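You operate a simulated robot arm through the tools that you are given. There is no shell and no other tool.

You run a simulated robot arm. Do the job below in one go: nothing can be reset, and whatever is moved stays where it is left.

TASK
Put things in order on the window lane of the blue conveyor. At the end: the silver spare roller stands where the blue felt pad stood; one of the protector packs from the window lane of the blue conveyor is on the brown carton liner board; the green oil can is on the brown seal box; the blue felt pad stands where the green oil can stood; whatever was shut is shut again. Leave all else as you found it, and nothing knocked over. Set down upright: green oil can, protector pack.

Only the result counts: the job must be done as asked and must still hold three seconds after the hand-in. Knocking over, shifting, dropping, spilling or breaking anything else fails it. A push-on lid holds only when it is set on centred and level and pressed home; a screw cap is set on level and turned clockwise until tight.

THE ROBOT
A 7-joint arm with a two-finger parallel gripper, fixed in place. Base frame: the origin is at the foot of the arm, x ahead of it, y to its left, z up; the work surface is at about z = 0.8. Units: m, degrees, N and s.
With the tool pointing down near the work surface it reaches from about 0.24 to 0.68 m from the base axis. Its first joint turns from -66.0 to 66.0 degrees. Payload 2.4 kg.
The TCP is the grasp point between the finger pads, 0.03 m short of the fingertips. In the tool frame z runs along the fingers and y along their closing line. Largest opening 0.094 m; finger width 0.028, thickness 0.01; the body of the gripper, 0.05 by 0.096 m, starts 0.055 m behind the TCP.
Orientation is that of the tool frame in the base frame, as a unit quaternion [w, x, y, z]. With the fingers straight down and closing along the base's y, the tool's x points along the base's -x, its y along +y and its z along -z.

THE INTERFACE
- The arm moves only by the tool apply_moves. Its argument "series" is a list that holds one entry, the list of rows, each a list of 7 numbers: the shift along the tool's x, y, z in m, then the turn, a rotation vector about the tool's x, y, z in degrees, then the finger opening in m, from 0 to 0.094. In form: [[[dx, dy, dz, rx, ry, rz, hand], ...]]. A call has 1 to 20 rows; each row is the pose to reach, as a shift and turn from the pose commanded when the call began, along the tool's axes at that moment. A row lasts 0.2 s, in which the tool goes at most 0.05 m and 8.6 degrees; a call with a longer step from one row to the next is refused whole, and so is a gripper value outside its range. Where a pose cannot be reached the arm comes as near as it can. A force on the tool above 40 N (or 10 N above the force at the start of the call, whichever is more), or a blocked arm, ends the call early, and 0.2 s more pass. The fingers move at their own pace (about 0.153 m/s each) and stop on an object; they squeeze with about 24 N. The grip force told is the motor's: it shows also when the fingers shut on nothing. Time passes only in rows, and 0.2 s behind the last, so rows that repeat a pose let the fingers close. It gives the time, the measured TCP pose, the force on the tool (base axes), the opening and the grip force at its end, in the units of the frame above (readings bear some noise), with the torque about the TCP (base axes, N m) and any sound that the robot's microphone picked up, and new pictures: "show" is both (left out), scene, wrist or none.
- Cameras (640 x 400 px; columns grow to the right, rows downward): "scene" is fixed at [0.0422, 0.4664, 1.4516]; the picture's right is [-0.72, -0.69, 0.00], its down [-0.39, 0.40, -0.83] and it looks along [0.58, -0.60, -0.55] (base axes); focal length 316 px, centre (320, 200). "wrist" rides on the gripper at [0.076, 0.014, -0.103] in the tool frame; the picture's right is [-0.18, 0.98, 0.00], its down [-0.75, -0.14, -0.64] and it looks along [-0.63, -0.12, 0.77] (tool axes); focal length 243 px, centre (320, 200).
- probe_pixels(camera, pixels): for up to 12 pixels [column, row] of the newest picture of that camera ("zoom" is the newest enlarged one), the place [x, y, z] in the base frame of the surface seen there, good to about 0.002 m, but the place of the scene camera against the robot may be out by one fixed shift of up to 0.018 m in any direction. No time passes.
- inspect(camera, box): a new picture of the part [left, top, right, bottom] of that camera's present view, enlarged. No time passes.
- sign_off(): hands the job in; it is judged then, once.

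Leave the gripper open and the arm clear of the work at the hand-in unless told otherwise.

The tools are called after "Emit:" by a JSON object that holds its "name" and its "arguments". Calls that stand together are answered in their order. apply_moves: Moves the arm, as the interface text tells. Its arguments: {"type":"object","properties":{"series":{"type":"array"},"show":{"type":"string","enum":["both","scene","wrist","none"]}},"required":["series"]} The other tools are called the same way: probe_pixels (camera, pixels) gives the place of the surface under pixels of a picture; inspect (camera, box) takes an enlarged picture of a part of a camera's view; sign_off () hands the job in.

At the start:

```text
time: 0.0
position: [0.4126, -0.0318, 1.0772]
tcp_rot: [0.0, 0.001, 1.0, -0.001]
contact_force: [-0.7, 0.6, 0.4]
wrist_torque: [-0.01, 0.03, -0.02]
width: 0.0939
gripper_force: 0.0
```

scene: 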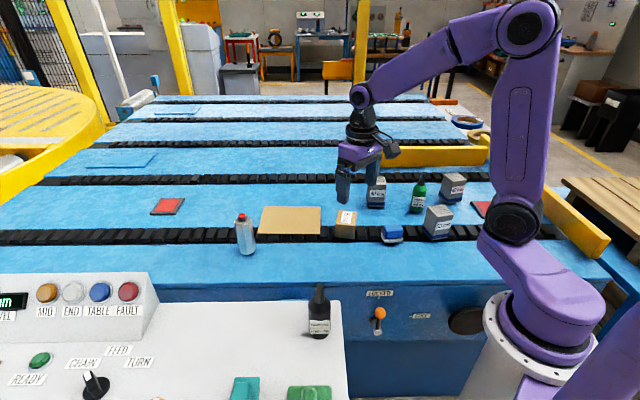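
wrist: 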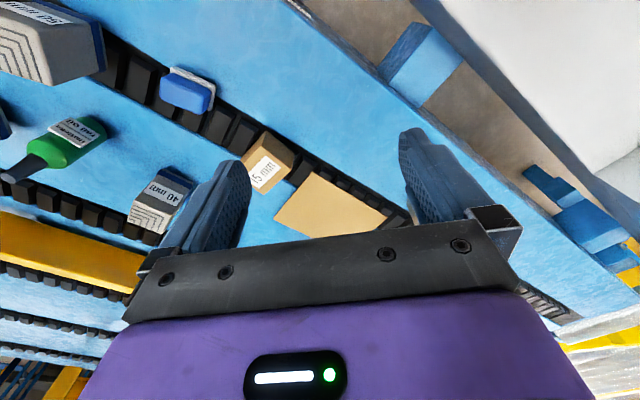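

I see the conveyor with several small objects around columns 230-500, rows 170-260 of the scene picture. I'll enlarge parts of both views to identify them.

Emit:
{"name": "inspect", "arguments": {"camera": "scene", "box": [320, 160, 520, 285]}}

Emit:
{"name": "inspect", "arguments": {"camera": "scene", "box": [130, 160, 370, 310]}}

Emit:
{"name": "inspect", "arguments": {"camera": "wrist", "box": [0, 0, 400, 250]}}

```text
3.20 times, centred on (420, 222) of scene
```

zoom: 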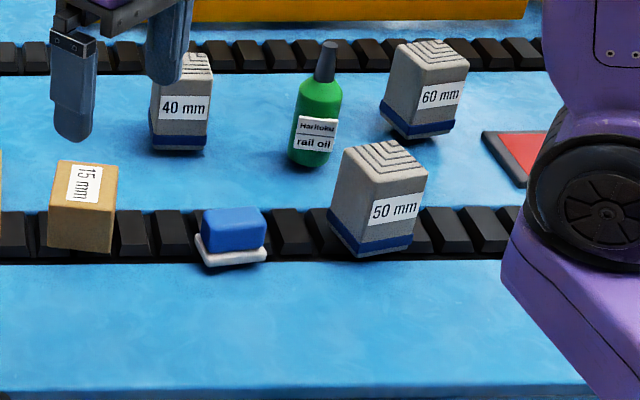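

```text
2.67 times, centred on (250, 235) of scene
```

zoom: 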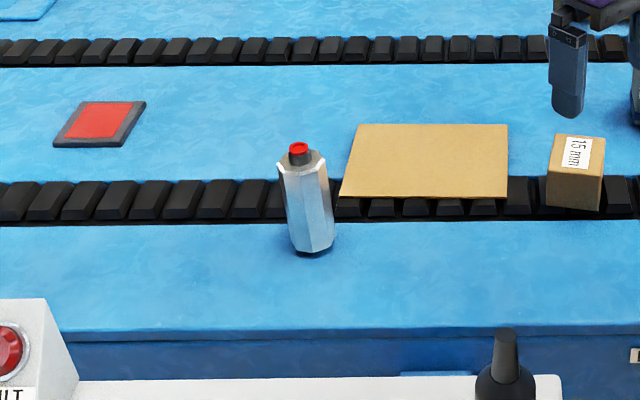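

```text
1.60 times, centred on (200, 125) of wrist
```

zoom: 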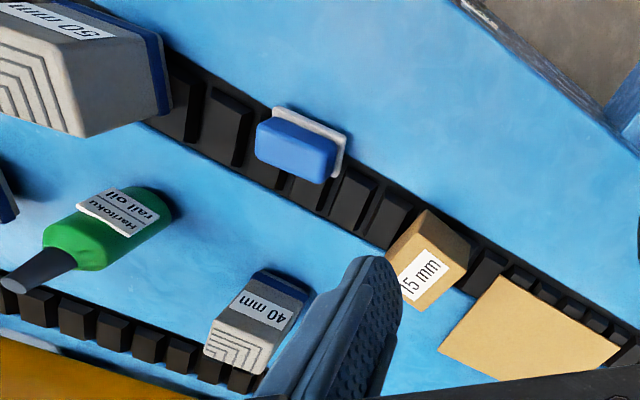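

Visible: the silver roller (245,235), the liner board (290,220), the seal box "15 mm" (345,225), the felt pad (392,233), packs "40/50/60 mm", and the green oil can (418,197). I'll probe these in both pictures.

Emit:
{"name": "probe_pixels", "arguments": {"camera": "scene", "pixels": [[242, 216], [246, 252], [260, 233], [322, 207], [347, 216], [392, 230], [392, 241], [420, 177], [416, 211], [436, 212], [452, 180], [376, 182]]}}

Emit:
{"name": "probe_pixels", "arguments": {"camera": "wrist", "pixels": [[188, 92], [208, 78], [272, 150], [262, 172], [330, 205], [360, 215], [8, 178], [70, 142], [165, 195], [150, 218], [45, 40], [20, 60]]}}

Emit:
{"name": "inspect", "arguments": {"camera": "scene", "box": [200, 280, 440, 400]}}

Emit:
{"name": "inspect", "arguments": {"camera": "scene", "box": [0, 80, 200, 205]}}

Emit:
{"name": "inspect", "arguments": {"camera": "scene", "box": [400, 80, 640, 230]}}

Emit:
{"name": "inspect", "arguments": {"camera": "wrist", "box": [0, 0, 240, 150]}}

```text
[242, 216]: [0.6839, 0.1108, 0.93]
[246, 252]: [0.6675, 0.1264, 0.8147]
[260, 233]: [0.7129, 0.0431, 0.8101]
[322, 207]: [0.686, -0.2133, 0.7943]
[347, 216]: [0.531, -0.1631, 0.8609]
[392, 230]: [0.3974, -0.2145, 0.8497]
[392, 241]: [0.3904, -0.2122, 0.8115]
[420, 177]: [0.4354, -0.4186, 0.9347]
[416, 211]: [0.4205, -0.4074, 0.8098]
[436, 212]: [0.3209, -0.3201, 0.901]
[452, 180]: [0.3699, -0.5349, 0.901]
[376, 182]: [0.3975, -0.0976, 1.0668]
```

```text
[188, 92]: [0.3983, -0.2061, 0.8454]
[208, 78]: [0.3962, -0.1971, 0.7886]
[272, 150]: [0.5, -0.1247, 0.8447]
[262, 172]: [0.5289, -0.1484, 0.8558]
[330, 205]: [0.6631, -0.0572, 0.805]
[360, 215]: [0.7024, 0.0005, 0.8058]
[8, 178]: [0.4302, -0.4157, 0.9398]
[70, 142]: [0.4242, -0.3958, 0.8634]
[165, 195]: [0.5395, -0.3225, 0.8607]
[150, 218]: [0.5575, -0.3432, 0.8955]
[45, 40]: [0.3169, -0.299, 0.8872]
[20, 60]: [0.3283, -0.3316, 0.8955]
```

```text
2.67 times, centred on (320, 340) of scene
```

zoom: 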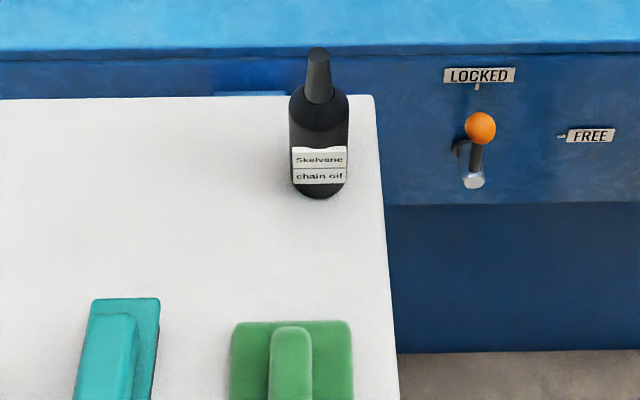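

```text
3.20 times, centred on (100, 142) of scene
```

zoom: 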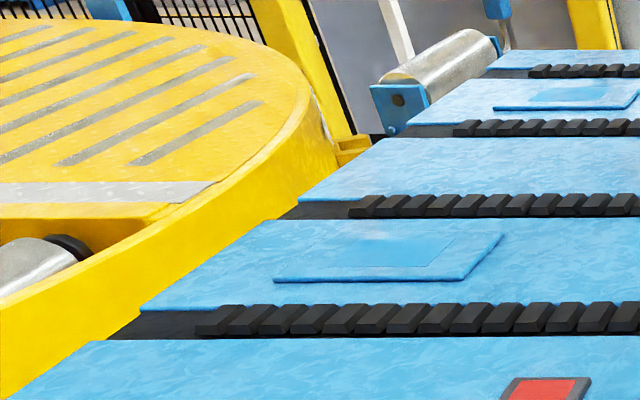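

```text
2.67 times, centred on (520, 155) of scene
```

zoom: 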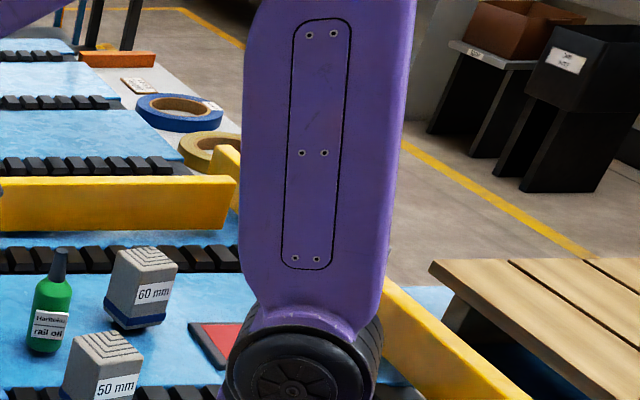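

```text
2.67 times, centred on (120, 75) of wrist
```

zoom: 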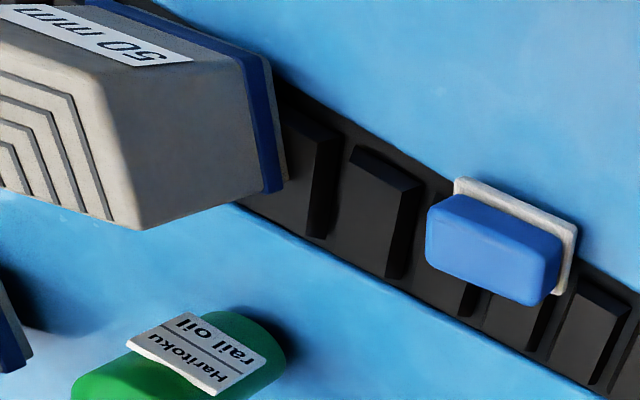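

The layout is clear: the lever below is at LOCKED and stays untouched. I'll move the hand left (+y) to view the roller and the liner board with the wrist camera, which has no offset.

Emit:
{"name": "apply_moves", "arguments": {"series": [[[0, 0.04, 0, 0, 0, 0, 0.094], [0, 0.08, 0, 0, 0, 0, 0.094], [0, 0.12, 0, 0, 0, 0, 0.094], [0, 0.15, 0, 0, 0, 0, 0.094], [0, 0.15, 0, 0, 0, 0, 0.094]]]}}

```text
time: 1.2
position: [0.4106, 0.1156, 1.0758]
tcp_rot: [0.0, 0.0, 1.0, -0.001]
contact_force: [0.0, -0.9, 0.8]
wrist_torque: [-0.01, -0.01, -0.01]
width: 0.0937
gripper_force: 0.0
```

scene: 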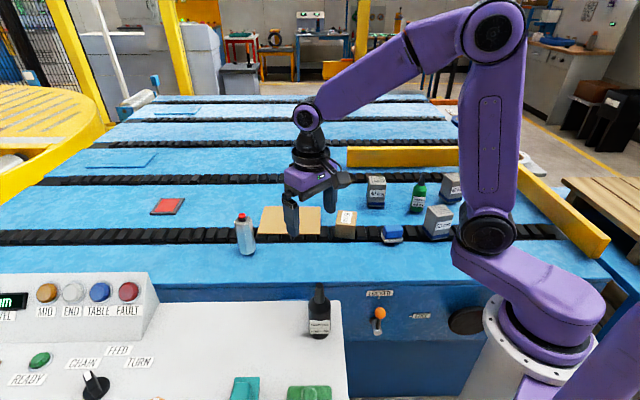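
wrist: 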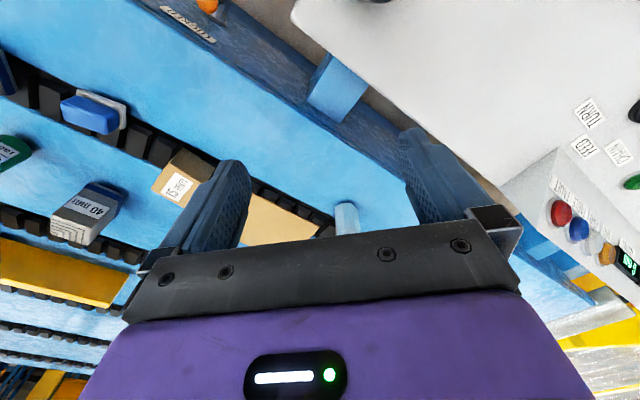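

The gripper body hides the far side (the roller shows at about 346,215). I'll move forward in x so that it comes higher in the picture.

Emit:
{"name": "apply_moves", "arguments": {"series": [[[-0.04, 0, 0, 0, 0, 0, 0.094], [-0.08, 0, 0, 0, 0, 0, 0.094], [-0.12, 0, 0, 0, 0, 0, 0.094], [-0.15, 0, 0, 0, 0, 0, 0.094], [-0.15, 0, 0, 0, 0, 0, 0.094]]]}}

```text
time: 2.4
position: [0.5615, 0.118, 1.0768]
tcp_rot: [0.0, 0.001, 1.0, 0.0]
contact_force: [-0.2, -0.1, -0.2]
wrist_torque: [-0.03, -0.01, -0.01]
width: 0.094
gripper_force: 0.0
```

scene: 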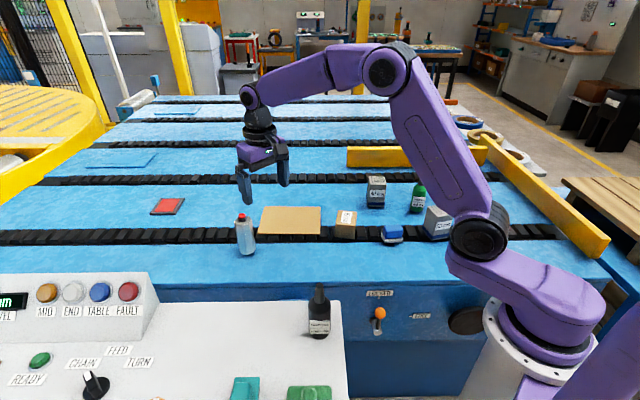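
wrist: 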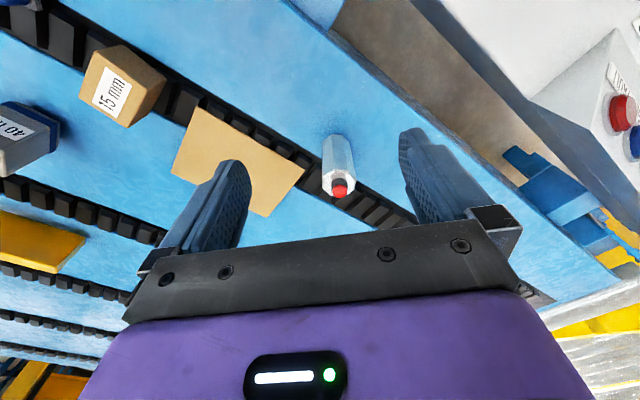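

Now I see the roller at (338,165), the board (corners about (195,110), (303,170), (262,215)) and the box at (120,88). I'll enlarge and probe.

Emit:
{"name": "probe_pixels", "arguments": {"camera": "wrist", "pixels": [[340, 186], [338, 178], [337, 140], [336, 155], [195, 110], [172, 174], [303, 170], [262, 214], [108, 47], [165, 80], [82, 95], [125, 126]]}}

Emit:
{"name": "inspect", "arguments": {"camera": "wrist", "box": [260, 100, 420, 220]}}

Emit:
{"name": "inspect", "arguments": {"camera": "wrist", "box": [60, 20, 320, 225]}}

```text
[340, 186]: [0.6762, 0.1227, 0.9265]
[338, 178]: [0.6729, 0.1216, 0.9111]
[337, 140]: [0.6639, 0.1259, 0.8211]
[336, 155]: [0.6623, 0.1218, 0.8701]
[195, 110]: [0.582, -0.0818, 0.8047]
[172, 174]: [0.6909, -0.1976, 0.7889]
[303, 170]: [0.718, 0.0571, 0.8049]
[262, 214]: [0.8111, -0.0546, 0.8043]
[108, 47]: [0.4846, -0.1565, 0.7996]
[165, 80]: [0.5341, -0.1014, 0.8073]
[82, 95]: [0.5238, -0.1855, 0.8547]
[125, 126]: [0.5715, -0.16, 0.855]
```

```text
3.33 times, centred on (340, 160) of wrist
```

zoom: 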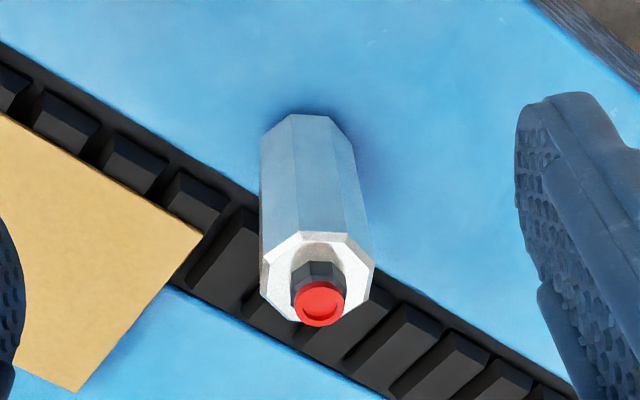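

```text
1.95 times, centred on (190, 122) of wrist
```

zoom: 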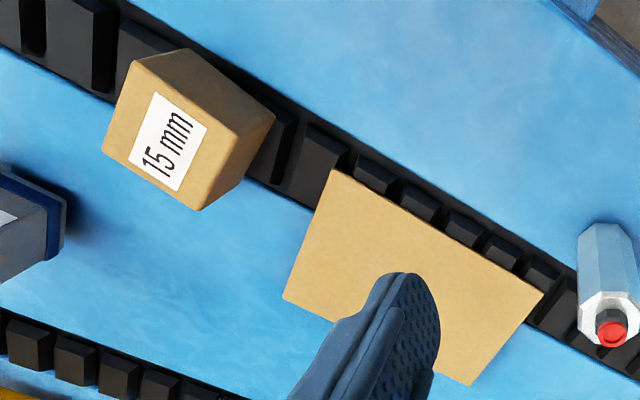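

The board's corners and the roller axis (about (0.675, 0.122)) are measured. Next I move over to the oil can and pack area for a closer look.

Emit:
{"name": "apply_moves", "arguments": {"series": [[[0.02, -0.044, 0, 0, 0, 0, 0.094], [0.04, -0.088, 0, 0, 0, 0, 0.094], [0.06, -0.132, 0, 0, 0, 0, 0.094], [0.08, -0.176, 0, 0, 0, 0, 0.094], [0.1, -0.22, 0, 0, 0, 0, 0.094], [0.12, -0.264, 0, 0, 0, 0, 0.094], [0.14, -0.308, 0, 0, 0, 0, 0.094], [0.16, -0.352, 0, 0, 0, 0, 0.094], [0.18, -0.396, 0, 0, 0, 0, 0.094], [0.2, -0.44, 0, 0, 0, 0, 0.094], [0.22, -0.47, 0, 0, 0, 0, 0.094], [0.22, -0.47, 0, 0, 0, 0, 0.094]]]}}

```text
time: 5.0
position: [0.3431, -0.3475, 1.0735]
tcp_rot: [0.0, -0.001, 1.0, 0.0]
contact_force: [0.3, 0.2, 0.1]
wrist_torque: [-0.01, -0.01, 0.02]
width: 0.0941
gripper_force: 0.0
```

scene: 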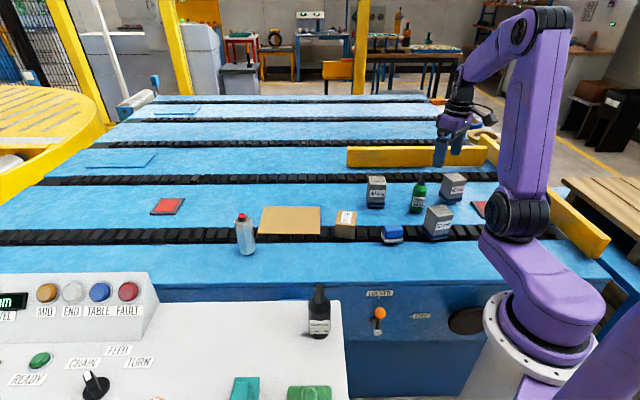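
wrist: 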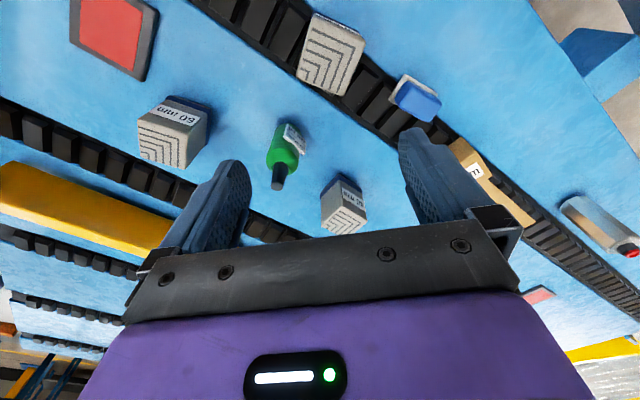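

The whole object group is visible. I'll enlarge the wrist view and probe the oil can, packs and pad.

Emit:
{"name": "inspect", "arguments": {"camera": "wrist", "box": [220, 100, 400, 240]}}

Emit:
{"name": "probe_pixels", "arguments": {"camera": "wrist", "pixels": [[278, 185], [279, 175], [281, 166], [282, 158], [284, 148], [289, 132], [267, 155], [298, 153], [300, 130], [270, 130], [300, 170], [310, 110]]}}

Emit:
{"name": "inspect", "arguments": {"camera": "wrist", "box": [280, 0, 460, 140]}}

Emit:
{"name": "inspect", "arguments": {"camera": "scene", "box": [350, 160, 480, 250]}}

```text
2.86 times, centred on (310, 170) of wrist
```

zoom: 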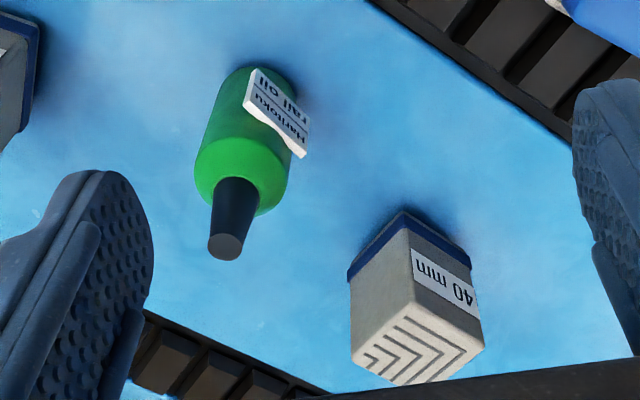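

```text
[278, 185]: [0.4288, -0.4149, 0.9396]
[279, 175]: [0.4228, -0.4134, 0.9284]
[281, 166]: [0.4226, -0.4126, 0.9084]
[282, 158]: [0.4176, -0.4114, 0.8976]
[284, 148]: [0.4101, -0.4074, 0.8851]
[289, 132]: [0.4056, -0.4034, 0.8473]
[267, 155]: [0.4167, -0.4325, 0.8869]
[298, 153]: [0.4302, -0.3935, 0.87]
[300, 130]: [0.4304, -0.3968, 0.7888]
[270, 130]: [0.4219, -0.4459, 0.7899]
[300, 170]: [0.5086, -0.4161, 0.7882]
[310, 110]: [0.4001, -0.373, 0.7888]
```

```text
2.86 times, centred on (370, 70) of wrist
```

zoom: 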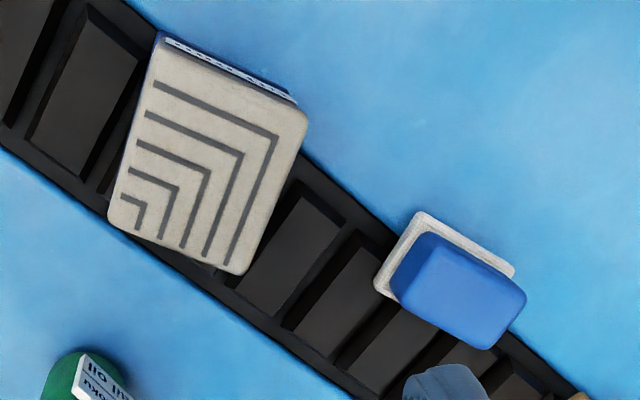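

```text
4.44 times, centred on (415, 205) of scene
```

zoom: 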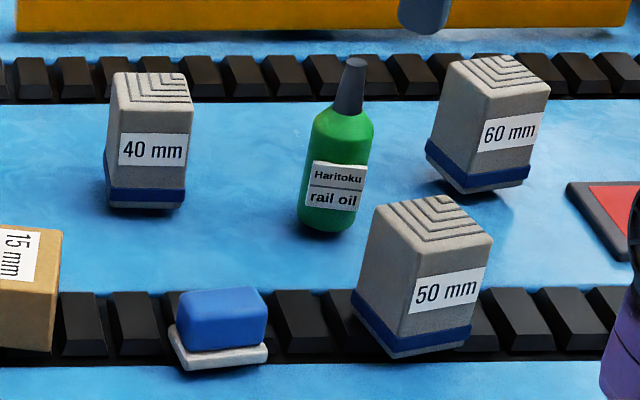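

The can tip is at about (0.429,-0.415,0.94), its shoulder near z 0.885 and the belt at z 0.789. The top rows of the wrist picture look straight down, so I'll move so that the can appears there for accurate centres.

Emit:
{"name": "apply_moves", "arguments": {"series": [[[-0.04, -0.02, 0, 0, 0, 0, 0.094], [-0.08, -0.04, 0, 0, 0, 0, 0.094], [-0.12, -0.06, 0, 0, 0, 0, 0.094], [-0.13, -0.065, 0, 0, 0, 0, 0.094], [-0.13, -0.065, 0, 0, 0, 0, 0.094]]], "show": "wrist"}}

```text
time: 6.2
position: [0.4732, -0.4157, 1.0766]
tcp_rot: [0.001, 0.001, 1.0, -0.001]
contact_force: [0.0, -1.2, 0.1]
wrist_torque: [-0.03, 0.02, -0.02]
width: 0.094
gripper_force: 0.1
```

wrist: 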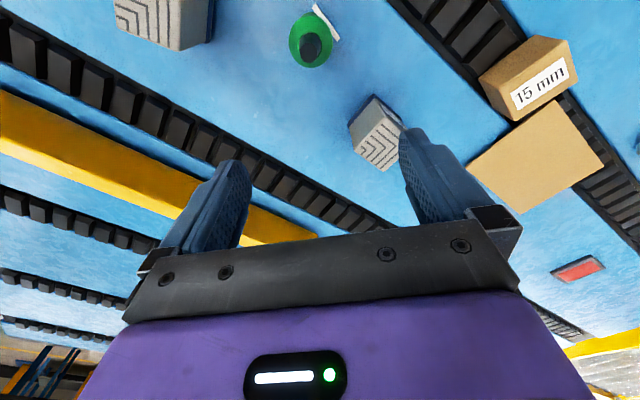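

The can is now seen nearly from above at (311,40). I'll enlarge and probe its edges, plus the box.

Emit:
{"name": "inspect", "arguments": {"camera": "wrist", "box": [251, 0, 379, 80]}}

Emit:
{"name": "inspect", "arguments": {"camera": "wrist", "box": [440, 20, 632, 140]}}

Emit:
{"name": "inspect", "arguments": {"camera": "wrist", "box": [320, 80, 448, 180]}}

```text
5.00 times, centred on (315, 40) of wrist
```

zoom: 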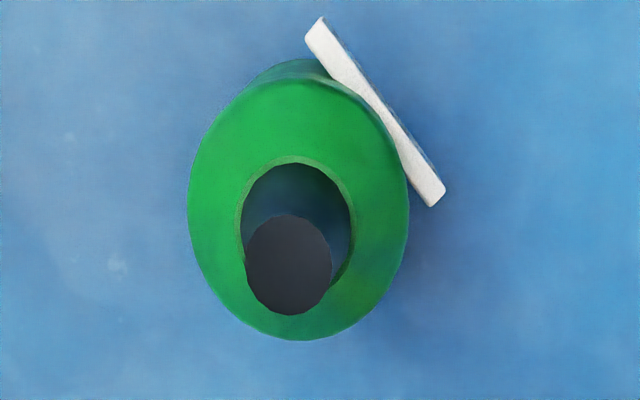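

```text
3.33 times, centred on (536, 80) of wrist
```

zoom: 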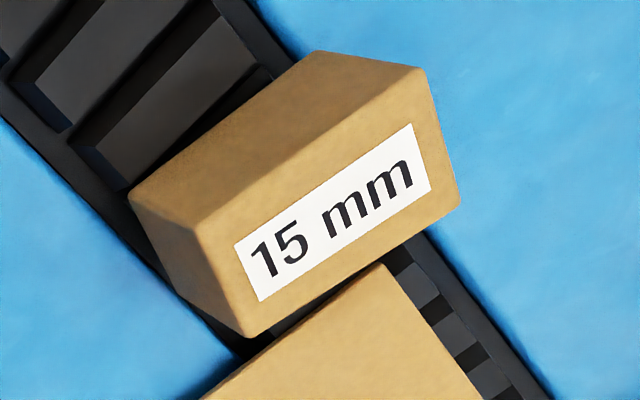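

```text
4.00 times, centred on (384, 130) of wrist
```

zoom: 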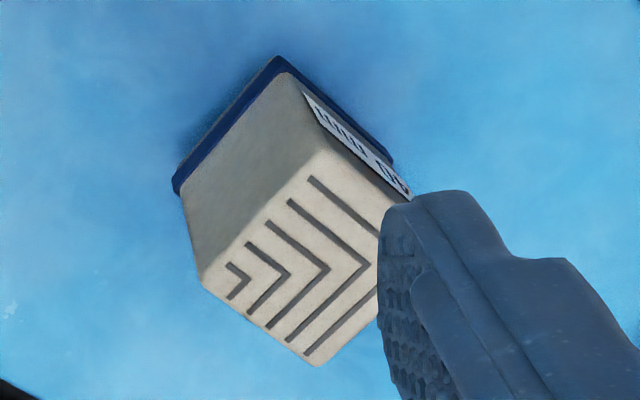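

The can has a small label plate on the side facing the robot and to the left; I'll grip it crosswise to that and above it. I'll re-zoom the can to probe its outline.

Emit:
{"name": "inspect", "arguments": {"camera": "wrist", "box": [251, 0, 379, 80]}}

Emit:
{"name": "probe_pixels", "arguments": {"camera": "zoom", "pixels": [[288, 265], [192, 210], [402, 210], [300, 335], [290, 85], [255, 170], [300, 158], [345, 190], [325, 30], [435, 195], [600, 200], [60, 200]]}}

```text
5.00 times, centred on (315, 40) of wrist
```

zoom: 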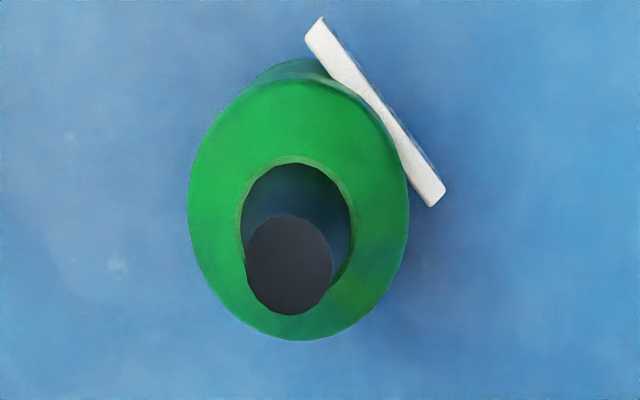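

```text
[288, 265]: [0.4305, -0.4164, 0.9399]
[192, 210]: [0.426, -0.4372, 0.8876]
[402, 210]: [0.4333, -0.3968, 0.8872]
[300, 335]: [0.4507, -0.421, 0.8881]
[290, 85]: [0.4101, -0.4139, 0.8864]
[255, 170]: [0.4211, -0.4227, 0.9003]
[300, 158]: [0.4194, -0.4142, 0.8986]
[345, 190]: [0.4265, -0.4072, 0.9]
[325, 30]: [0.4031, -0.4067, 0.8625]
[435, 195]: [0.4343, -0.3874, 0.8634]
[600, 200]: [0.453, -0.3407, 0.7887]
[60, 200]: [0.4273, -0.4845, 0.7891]
```

The can axis is at (0.430,-0.417), radius ~0.0205, shoulder z 0.887, top 0.940. Now I'll zoom on the seal box to probe its top face and label.

Emit:
{"name": "inspect", "arguments": {"camera": "wrist", "box": [440, 20, 632, 140]}}

Emit:
{"name": "probe_pixels", "arguments": {"camera": "zoom", "pixels": [[205, 230], [420, 75], [450, 205], [250, 330], [240, 245], [410, 130], [425, 190], [262, 295], [335, 215], [300, 60], [140, 200], [320, 190]]}}

```text
3.33 times, centred on (536, 80) of wrist
```

zoom: 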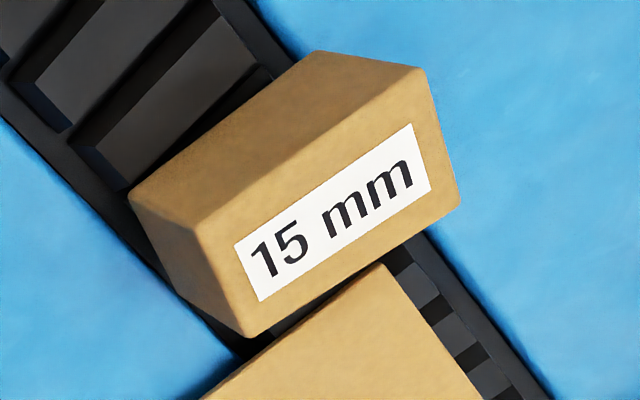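

```text
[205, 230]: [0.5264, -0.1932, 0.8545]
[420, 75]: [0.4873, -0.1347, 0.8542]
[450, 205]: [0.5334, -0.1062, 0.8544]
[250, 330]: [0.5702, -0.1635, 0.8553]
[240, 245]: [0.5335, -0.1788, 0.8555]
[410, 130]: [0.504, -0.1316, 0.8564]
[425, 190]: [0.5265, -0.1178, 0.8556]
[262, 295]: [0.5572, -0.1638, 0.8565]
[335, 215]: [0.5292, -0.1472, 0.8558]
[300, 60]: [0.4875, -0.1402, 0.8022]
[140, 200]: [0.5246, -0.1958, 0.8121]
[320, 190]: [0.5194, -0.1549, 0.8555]
```

The box top is about 0.070 × 0.054 m, centred at (0.529,-0.149), top z 0.8555. Now I turn the hand 56° and move above the can at z ≈ 0.99, then check.

Emit:
{"name": "apply_moves", "arguments": {"series": [[[0.006, 0, 0.01, 0, 0, 8, 0.094], [0.012, 0, 0.02, 0, 0, 16, 0.094], [0.018, 0, 0.03, 0, 0, 24, 0.094], [0.024, 0, 0.04, 0, 0, 32, 0.094], [0.03, 0, 0.05, 0, 0, 40, 0.094], [0.036, 0, 0.06, 0, 0, 48, 0.094], [0.042, -0.001, 0.07, 0, 0, 56, 0.094], [0.042, -0.001, 0.08, 0, 0, 56, 0.094], [0.042, -0.001, 0.08, 0, 0, 56, 0.094]]]}}

```text
time: 8.2
position: [0.4291, -0.4181, 0.997]
tcp_rot: [0.0, 0.471, 0.882, 0.0]
contact_force: [-0.4, -0.1, -0.1]
wrist_torque: [-0.01, 0.03, 0.01]
width: 0.0939
gripper_force: 0.0
```

scene: 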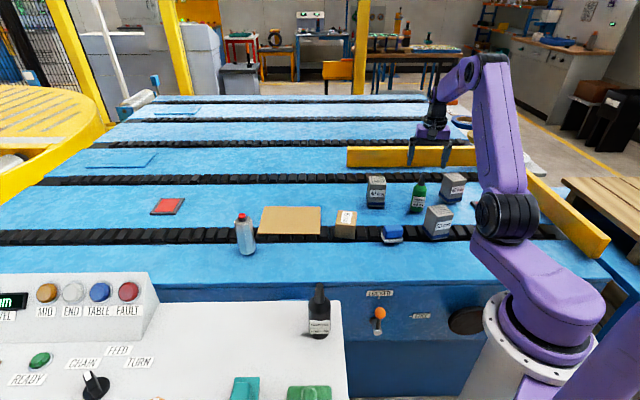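
wrist: 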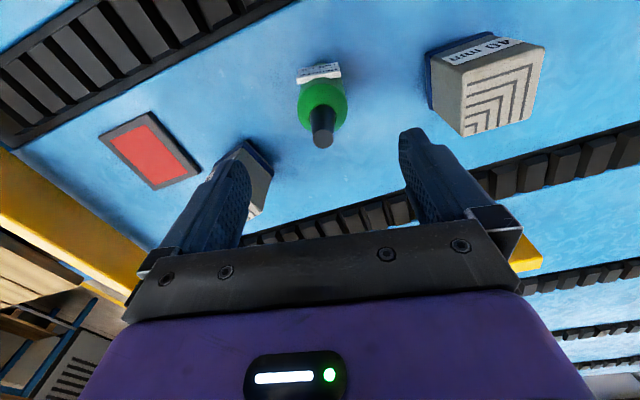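

The can is centred between the fingers (column ~322). I'll descend to z ≈ 0.890, with fingertips at 0.860 and the palm just above the nozzle tip.

Emit:
{"name": "apply_moves", "arguments": {"series": [[[0, 0, 0.03, 0, 0, 0, 0.094], [0, 0, 0.06, 0, 0, 0, 0.094], [0, 0, 0.085, 0, 0, 0, 0.094], [0, 0, 0.1, 0, 0, 0, 0.094], [0, 0, 0.106, 0, 0, 0, 0.094], [0, 0, 0.106, 0, 0, 0, 0.094]]]}}

```text
time: 9.6
position: [0.4303, -0.4179, 0.8922]
tcp_rot: [0.0, 0.469, 0.883, 0.0]
contact_force: [0.3, 0.6, 0.6]
wrist_torque: [-0.01, 0.03, 0.0]
width: 0.094
gripper_force: 0.1
```

scene: 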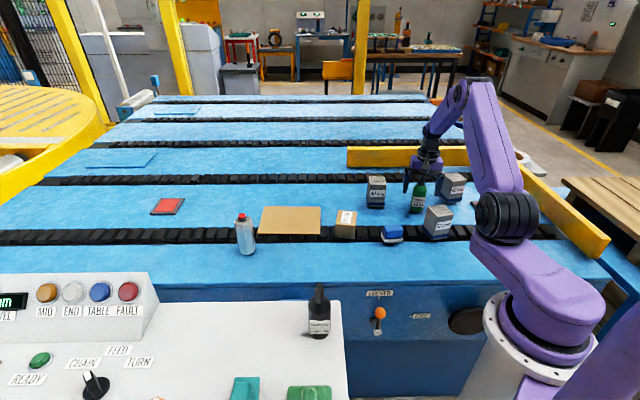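
wrist: 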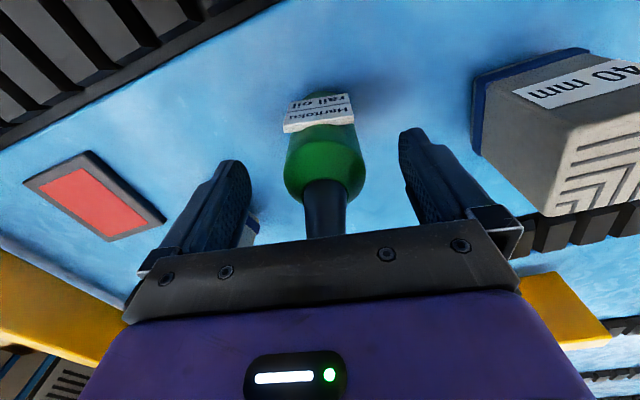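

The can sits between the fingers, nozzle just under the palm. Now I close.

Emit:
{"name": "apply_moves", "arguments": {"series": [[[0, 0, 0, 0, 0, 0, 0.06], [0, 0, 0, 0, 0, 0, 0.03], [0, 0, 0, 0, 0, 0, 0.03], [0, 0, 0, 0, 0, 0, 0.03]]]}}

```text
time: 10.6
position: [0.4285, -0.4193, 0.892]
tcp_rot: [0.0, 0.469, 0.883, -0.001]
contact_force: [0.9, 0.2, 1.5]
wrist_torque: [0.01, -0.02, 0.02]
width: 0.0448
gripper_force: 24.1
```

scene: 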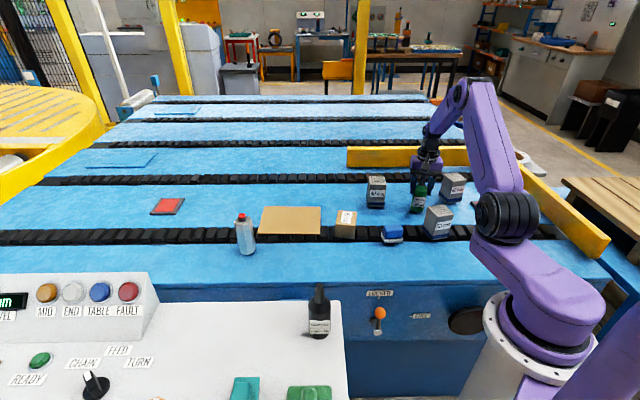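
wrist: 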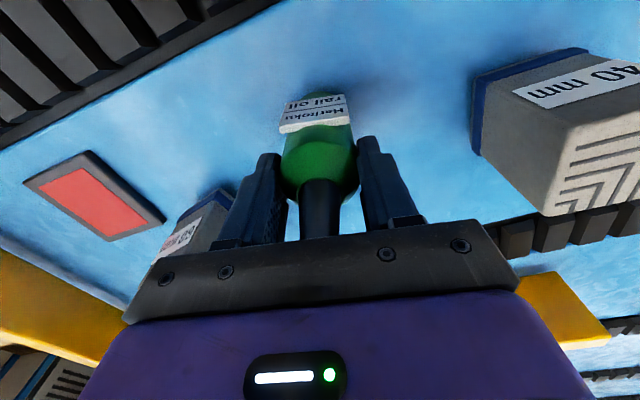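

The can is gripped (opening 0.0448, 24 N). I'll lift it straight up by 0.17 m.

Emit:
{"name": "apply_moves", "arguments": {"series": [[[0, 0, -0.01, 0, 0, 0, 0.03], [0, 0, -0.03, 0, 0, 0, 0.03], [0, 0, -0.06, 0, 0, 0, 0.03], [0, 0, -0.09, 0, 0, 0, 0.03], [0, 0, -0.12, 0, 0, 0, 0.03], [0, 0, -0.15, 0, 0, 0, 0.03], [0, 0, -0.17, 0, 0, 0, 0.03], [0, 0, -0.17, 0, 0, 0, 0.03]]]}}

```text
time: 12.4
position: [0.4299, -0.4178, 1.0616]
tcp_rot: [-0.001, 0.469, 0.883, 0.0]
contact_force: [-0.1, -0.8, -1.9]
wrist_torque: [0.01, -0.02, 0.05]
width: 0.0445
gripper_force: 23.8
```

scene: 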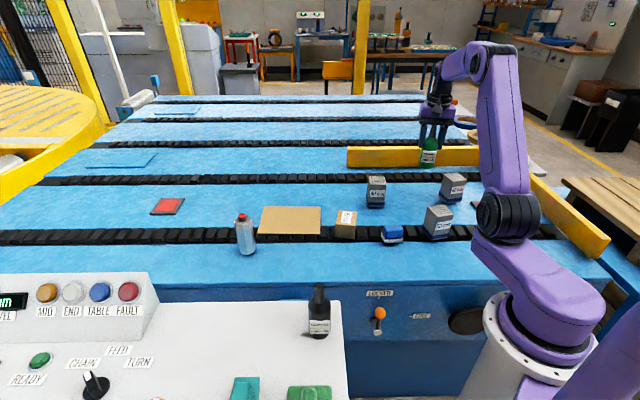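
wrist: 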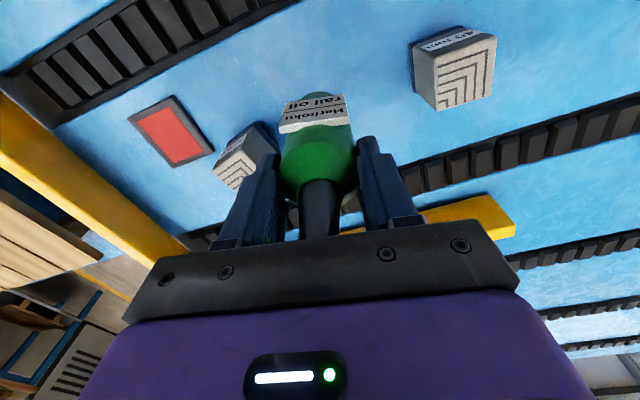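

The can is lifted and hangs upright. Next I carry it to above the box centre (0.529,-0.149).

Emit:
{"name": "apply_moves", "arguments": {"series": [[[0.0083, 0.0116, 0, 0, 0, 0, 0.03], [0.025, 0.0348, 0, 0, 0, 0, 0.03], [0.0417, 0.058, 0, 0, 0, 0, 0.03], [0.0583, 0.0812, 0, 0, 0, 0, 0.03], [0.075, 0.1044, 0, 0, 0, 0, 0.03], [0.0917, 0.1275, 0, 0, 0, 0, 0.03], [0.1084, 0.1507, 0, 0, 0, 0, 0.03], [0.125, 0.1739, 0, 0, 0, 0, 0.03], [0.1417, 0.1971, 0, 0, 0, 0, 0.03], [0.1584, 0.2203, 0, 0, 0, 0, 0.03], [0.1667, 0.2319, 0, 0, 0, 0, 0.03], [0.1667, 0.2319, 0, 0, 0, 0, 0.03]]]}}

```text
time: 15.0
position: [0.5306, -0.1507, 1.06]
tcp_rot: [-0.001, 0.469, 0.883, 0.001]
contact_force: [-0.3, 0.1, -1.8]
wrist_torque: [0.03, 0.01, -0.01]
width: 0.0448
gripper_force: 23.5
```

scene: 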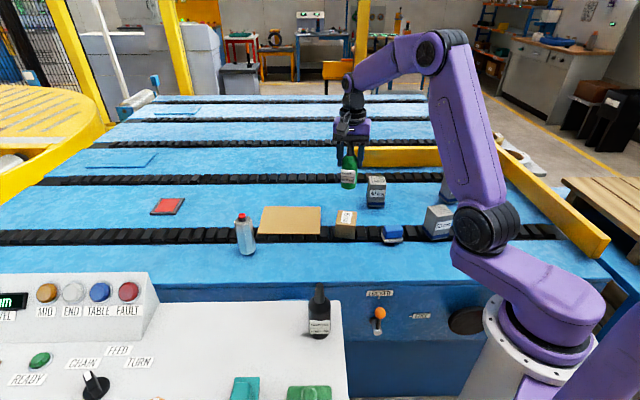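
wrist: 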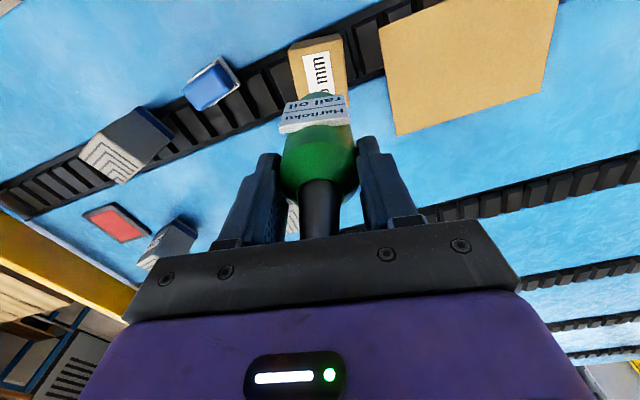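

Aligned over the box (box centre seen at about (320,70), below the can). I'll lower until ~6 mm above the top.

Emit:
{"name": "apply_moves", "arguments": {"series": [[[0, 0, 0.02, 0, 0, 0, 0.03], [0, 0, 0.045, 0, 0, 0, 0.03], [0, 0, 0.07, 0, 0, 0, 0.03], [0, 0, 0.088, 0, 0, 0, 0.03], [0, 0, 0.096, 0, 0, 0, 0.03], [0, 0, 0.096, 0, 0, 0, 0.03]]]}}

Emit:
{"name": "inspect", "arguments": {"camera": "scene", "box": [290, 150, 410, 260]}}

```text
time: 16.4
position: [0.529, -0.1511, 0.9668]
tcp_rot: [-0.001, 0.469, 0.883, 0.0]
contact_force: [1.2, 0.5, -2.4]
wrist_torque: [-0.02, 0.02, 0.0]
width: 0.0444
gripper_force: 23.8
```

scene: 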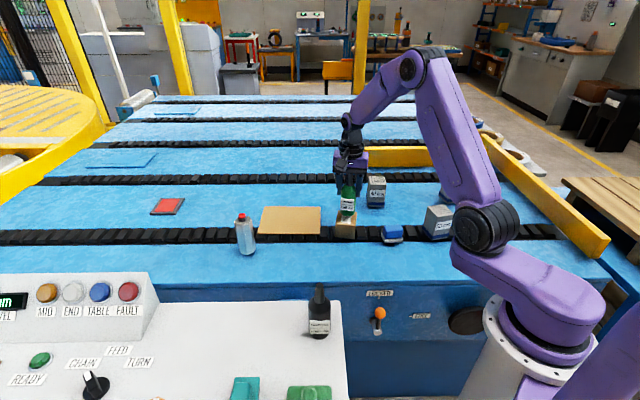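
wrist: 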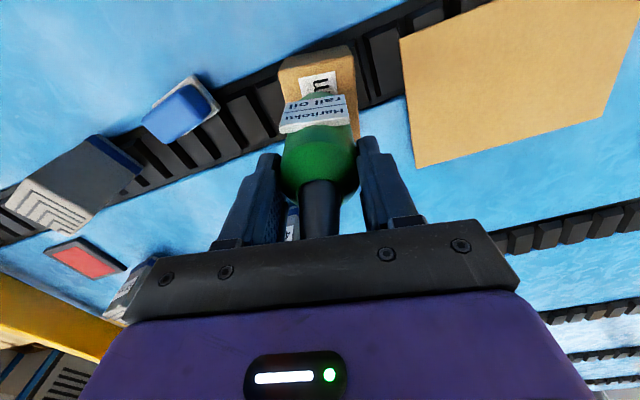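

```text
3.64 times, centred on (350, 205) of scene
```

zoom: 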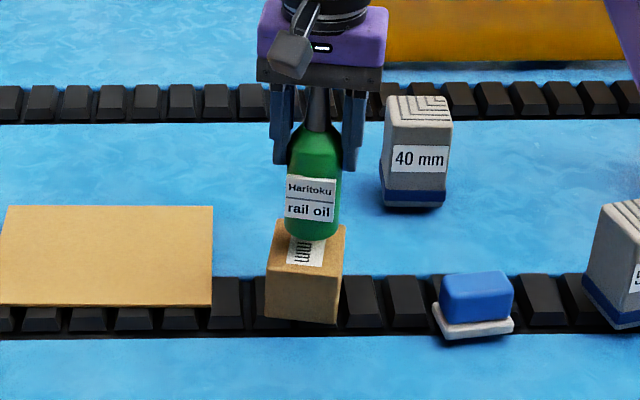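

In the scene zoom the can's bottom looks slightly toward the far side of the box top. I'll enlarge further and measure before setting down.

Emit:
{"name": "inspect", "arguments": {"camera": "scene", "box": [325, 195, 373, 243]}}

Emit:
{"name": "inspect", "arguments": {"camera": "wrist", "box": [240, 30, 400, 150]}}

```text
8.33 times, centred on (349, 219) of scene
```

zoom: 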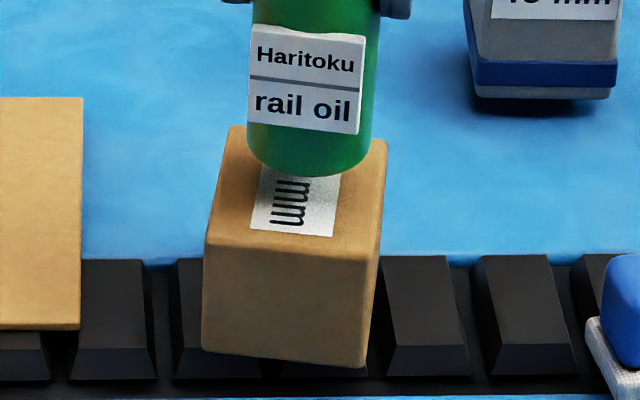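

```text
3.33 times, centred on (320, 90) of wrist
```

zoom: 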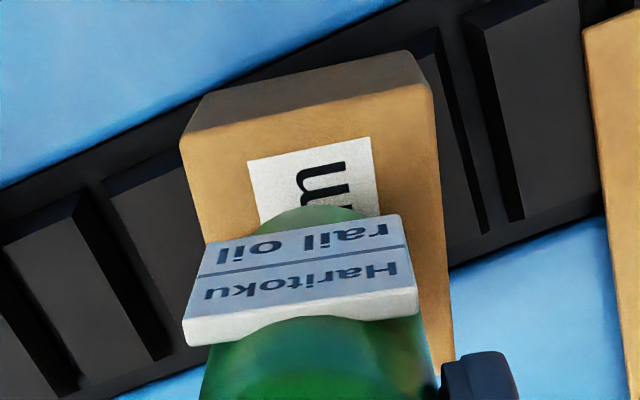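

I'll probe the box top's corners in the wrist zoom to resolve the discrepancy.

Emit:
{"name": "probe_pixels", "arguments": {"camera": "zoom", "pixels": [[186, 145], [426, 92], [445, 340], [198, 225], [300, 135], [320, 180], [255, 165], [368, 142], [280, 210], [430, 210], [400, 68], [210, 105]]}}

Emit:
{"name": "probe_pixels", "arguments": {"camera": "scene", "pixels": [[339, 211], [357, 213], [355, 225], [336, 224], [346, 214], [346, 213], [345, 222], [348, 207]]}}

```text
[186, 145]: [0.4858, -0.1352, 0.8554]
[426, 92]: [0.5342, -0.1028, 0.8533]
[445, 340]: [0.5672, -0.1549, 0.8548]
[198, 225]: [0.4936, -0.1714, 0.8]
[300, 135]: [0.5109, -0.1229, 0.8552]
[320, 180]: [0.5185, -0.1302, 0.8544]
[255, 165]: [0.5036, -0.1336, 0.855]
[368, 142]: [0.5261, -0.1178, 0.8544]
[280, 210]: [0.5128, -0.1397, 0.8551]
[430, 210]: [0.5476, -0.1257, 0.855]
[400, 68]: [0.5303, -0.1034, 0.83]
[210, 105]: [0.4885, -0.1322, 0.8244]
```

```text
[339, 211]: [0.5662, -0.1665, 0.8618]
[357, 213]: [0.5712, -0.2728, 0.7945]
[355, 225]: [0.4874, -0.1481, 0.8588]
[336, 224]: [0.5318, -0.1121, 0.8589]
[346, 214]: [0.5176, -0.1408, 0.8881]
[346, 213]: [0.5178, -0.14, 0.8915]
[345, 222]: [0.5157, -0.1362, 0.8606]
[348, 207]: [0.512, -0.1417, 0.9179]
```

The scene points show the can's bottom is still ~18 mm above the box (objects apparently stand at about z 0.80, not on the 0.789 belt picture), and the centre then lines up. I'll lower in small steps watching the force.

Emit:
{"name": "apply_moves", "arguments": {"series": [[[0, 0, 0.004, 0, 0, 0, 0.03], [0, 0, 0.008, 0, 0, 0, 0.03], [0, 0, 0.011, 0, 0, 0, 0.03], [0, 0, 0.011, 0, 0, 0, 0.03]]], "show": "scene"}}

Emit:
{"name": "inspect", "arguments": {"camera": "scene", "box": [325, 195, 373, 243]}}

```text
time: 17.4
position: [0.5267, -0.1508, 0.9541]
tcp_rot: [0.0, 0.469, 0.883, 0.0]
contact_force: [0.4, 0.5, -2.3]
wrist_torque: [0.02, -0.01, -0.03]
width: 0.0446
gripper_force: 23.5
```

scene: 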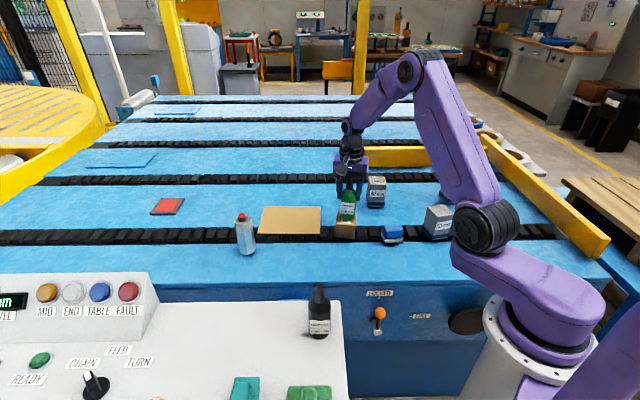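

```text
8.33 times, centred on (349, 219) of scene
```

zoom: 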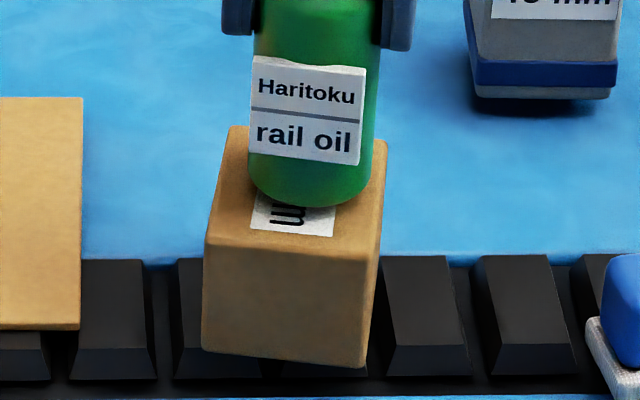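

Bottom rim moved down as expected, no contact yet (force still −2.3 N = the can's weight). I'll continue in 2 mm steps.

Emit:
{"name": "apply_moves", "arguments": {"series": [[[0, 0, 0.002, 0, 0, 0, 0.03], [0, 0, 0.004, 0, 0, 0, 0.03], [0, 0, 0.0055, 0, 0, 0, 0.03], [0, 0, 0.0055, 0, 0, 0, 0.03]]], "show": "scene"}}

Emit:
{"name": "inspect", "arguments": {"camera": "scene", "box": [325, 195, 373, 243]}}

```text
time: 18.4
position: [0.5279, -0.151, 0.9489]
tcp_rot: [0.0, 0.469, 0.883, -0.001]
contact_force: [-0.5, -0.4, -2.4]
wrist_torque: [0.01, 0.03, 0.02]
width: 0.0446
gripper_force: 23.6
```

scene: 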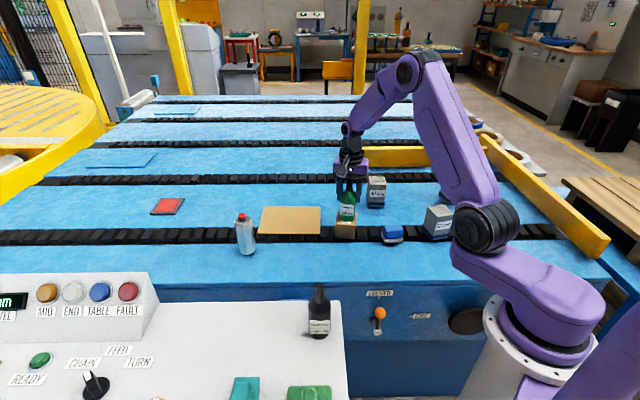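

```text
8.33 times, centred on (349, 219) of scene
```

zoom: 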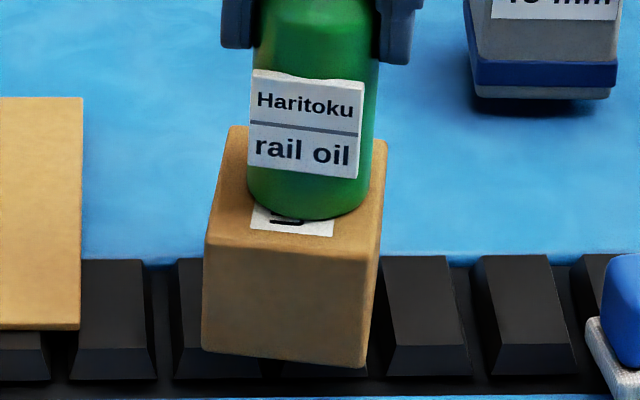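

Still hanging free (−2.4 N). A few more 1 mm steps.

Emit:
{"name": "apply_moves", "arguments": {"series": [[[0, 0, 0.001, 0, 0, 0, 0.03], [0, 0, 0.002, 0, 0, 0, 0.03], [0, 0, 0.002, 0, 0, 0, 0.03]]], "show": "none"}}

```text
time: 19.2
position: [0.528, -0.1508, 0.9478]
tcp_rot: [0.001, 0.47, 0.883, 0.0]
contact_force: [-1.5, 2.1, 4.2]
wrist_torque: [0.13, 0.24, 0.02]
width: 0.0443
gripper_force: 23.9
```

Contact made (force +4.2 N). I'll open the fingers gently in place.

Emit:
{"name": "apply_moves", "arguments": {"series": [[[0, 0, 0.0005, 0, 0, 0, 0.044], [0, 0, 0.0005, 0, 0, 0, 0.047], [0, 0, 0.0005, 0, 0, 0, 0.052], [0, 0, 0.0005, 0, 0, 0, 0.06], [0, 0, 0.0005, 0, 0, 0, 0.075], [0, 0, 0.0005, 0, 0, 0, 0.08]]]}}

Emit:
{"name": "inspect", "arguments": {"camera": "scene", "box": [325, 180, 373, 240]}}

```text
time: 20.6
position: [0.5273, -0.1514, 0.9454]
tcp_rot: [0.0, 0.47, 0.883, 0.0]
contact_force: [0.3, 0.1, 0.3]
wrist_torque: [-0.02, -0.05, 0.04]
width: 0.0799
gripper_force: 0.2
```

scene: 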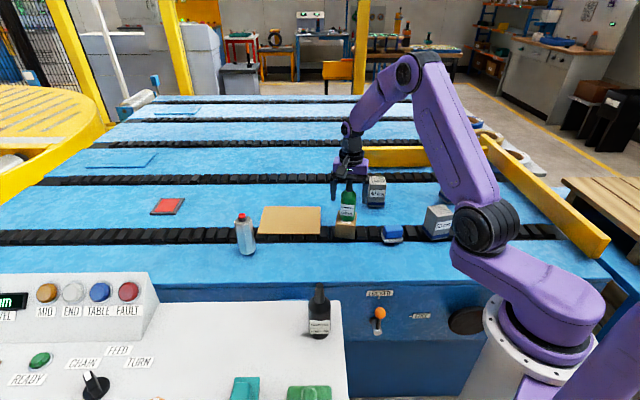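
wrist: 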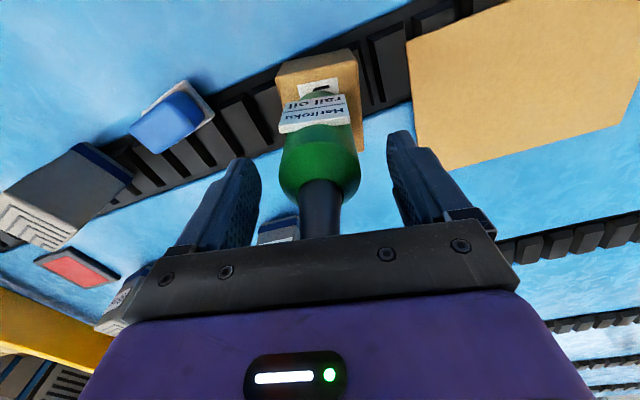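

```text
6.67 times, centred on (349, 210) of scene
```

zoom: 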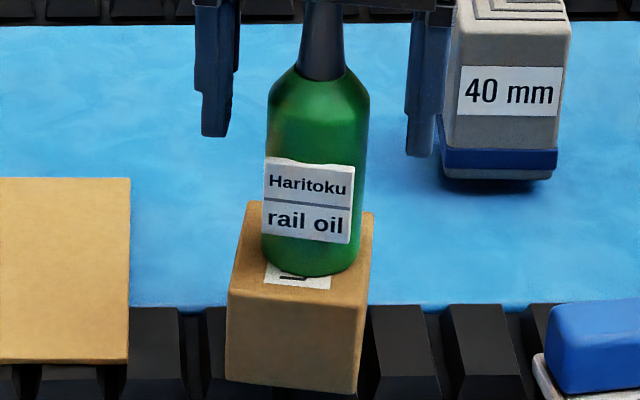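

The can stands upright on the box. I'll rise straight up until the fingers clear the nozzle, then move to look at the felt pad from above.

Emit:
{"name": "apply_moves", "arguments": {"series": [[[0, 0, -0.02, 0, 0, 0, 0.08], [0, 0, -0.05, 0, 0, 0, 0.08], [0, 0, -0.085, 0, 0, 0, 0.08], [0, 0, -0.12, 0, 0, 0, 0.08], [-0.014, -0.04, -0.12, 0, 0, 0, 0.08], [-0.028, -0.08, -0.12, 0, 0, 0, 0.08], [-0.042, -0.12, -0.12, 0, 0, 0, 0.09], [-0.053, -0.154, -0.12, 0, 0, 0, 0.094], [-0.053, -0.154, -0.12, 0, 0, 0, 0.094]]]}}

```text
time: 22.6
position: [0.4288, -0.2828, 1.0645]
tcp_rot: [0.0, 0.47, 0.883, 0.001]
contact_force: [0.3, 1.2, 0.3]
wrist_torque: [-0.01, -0.03, 0.02]
width: 0.0941
gripper_force: 0.0
```

scene: 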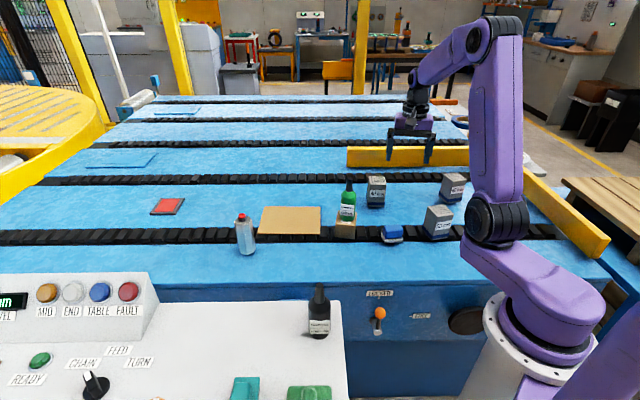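
wrist: 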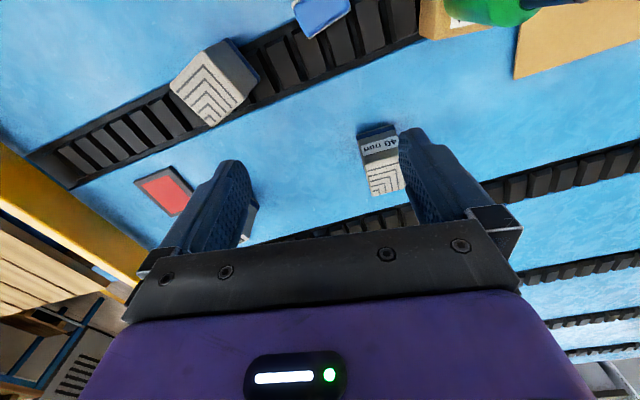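

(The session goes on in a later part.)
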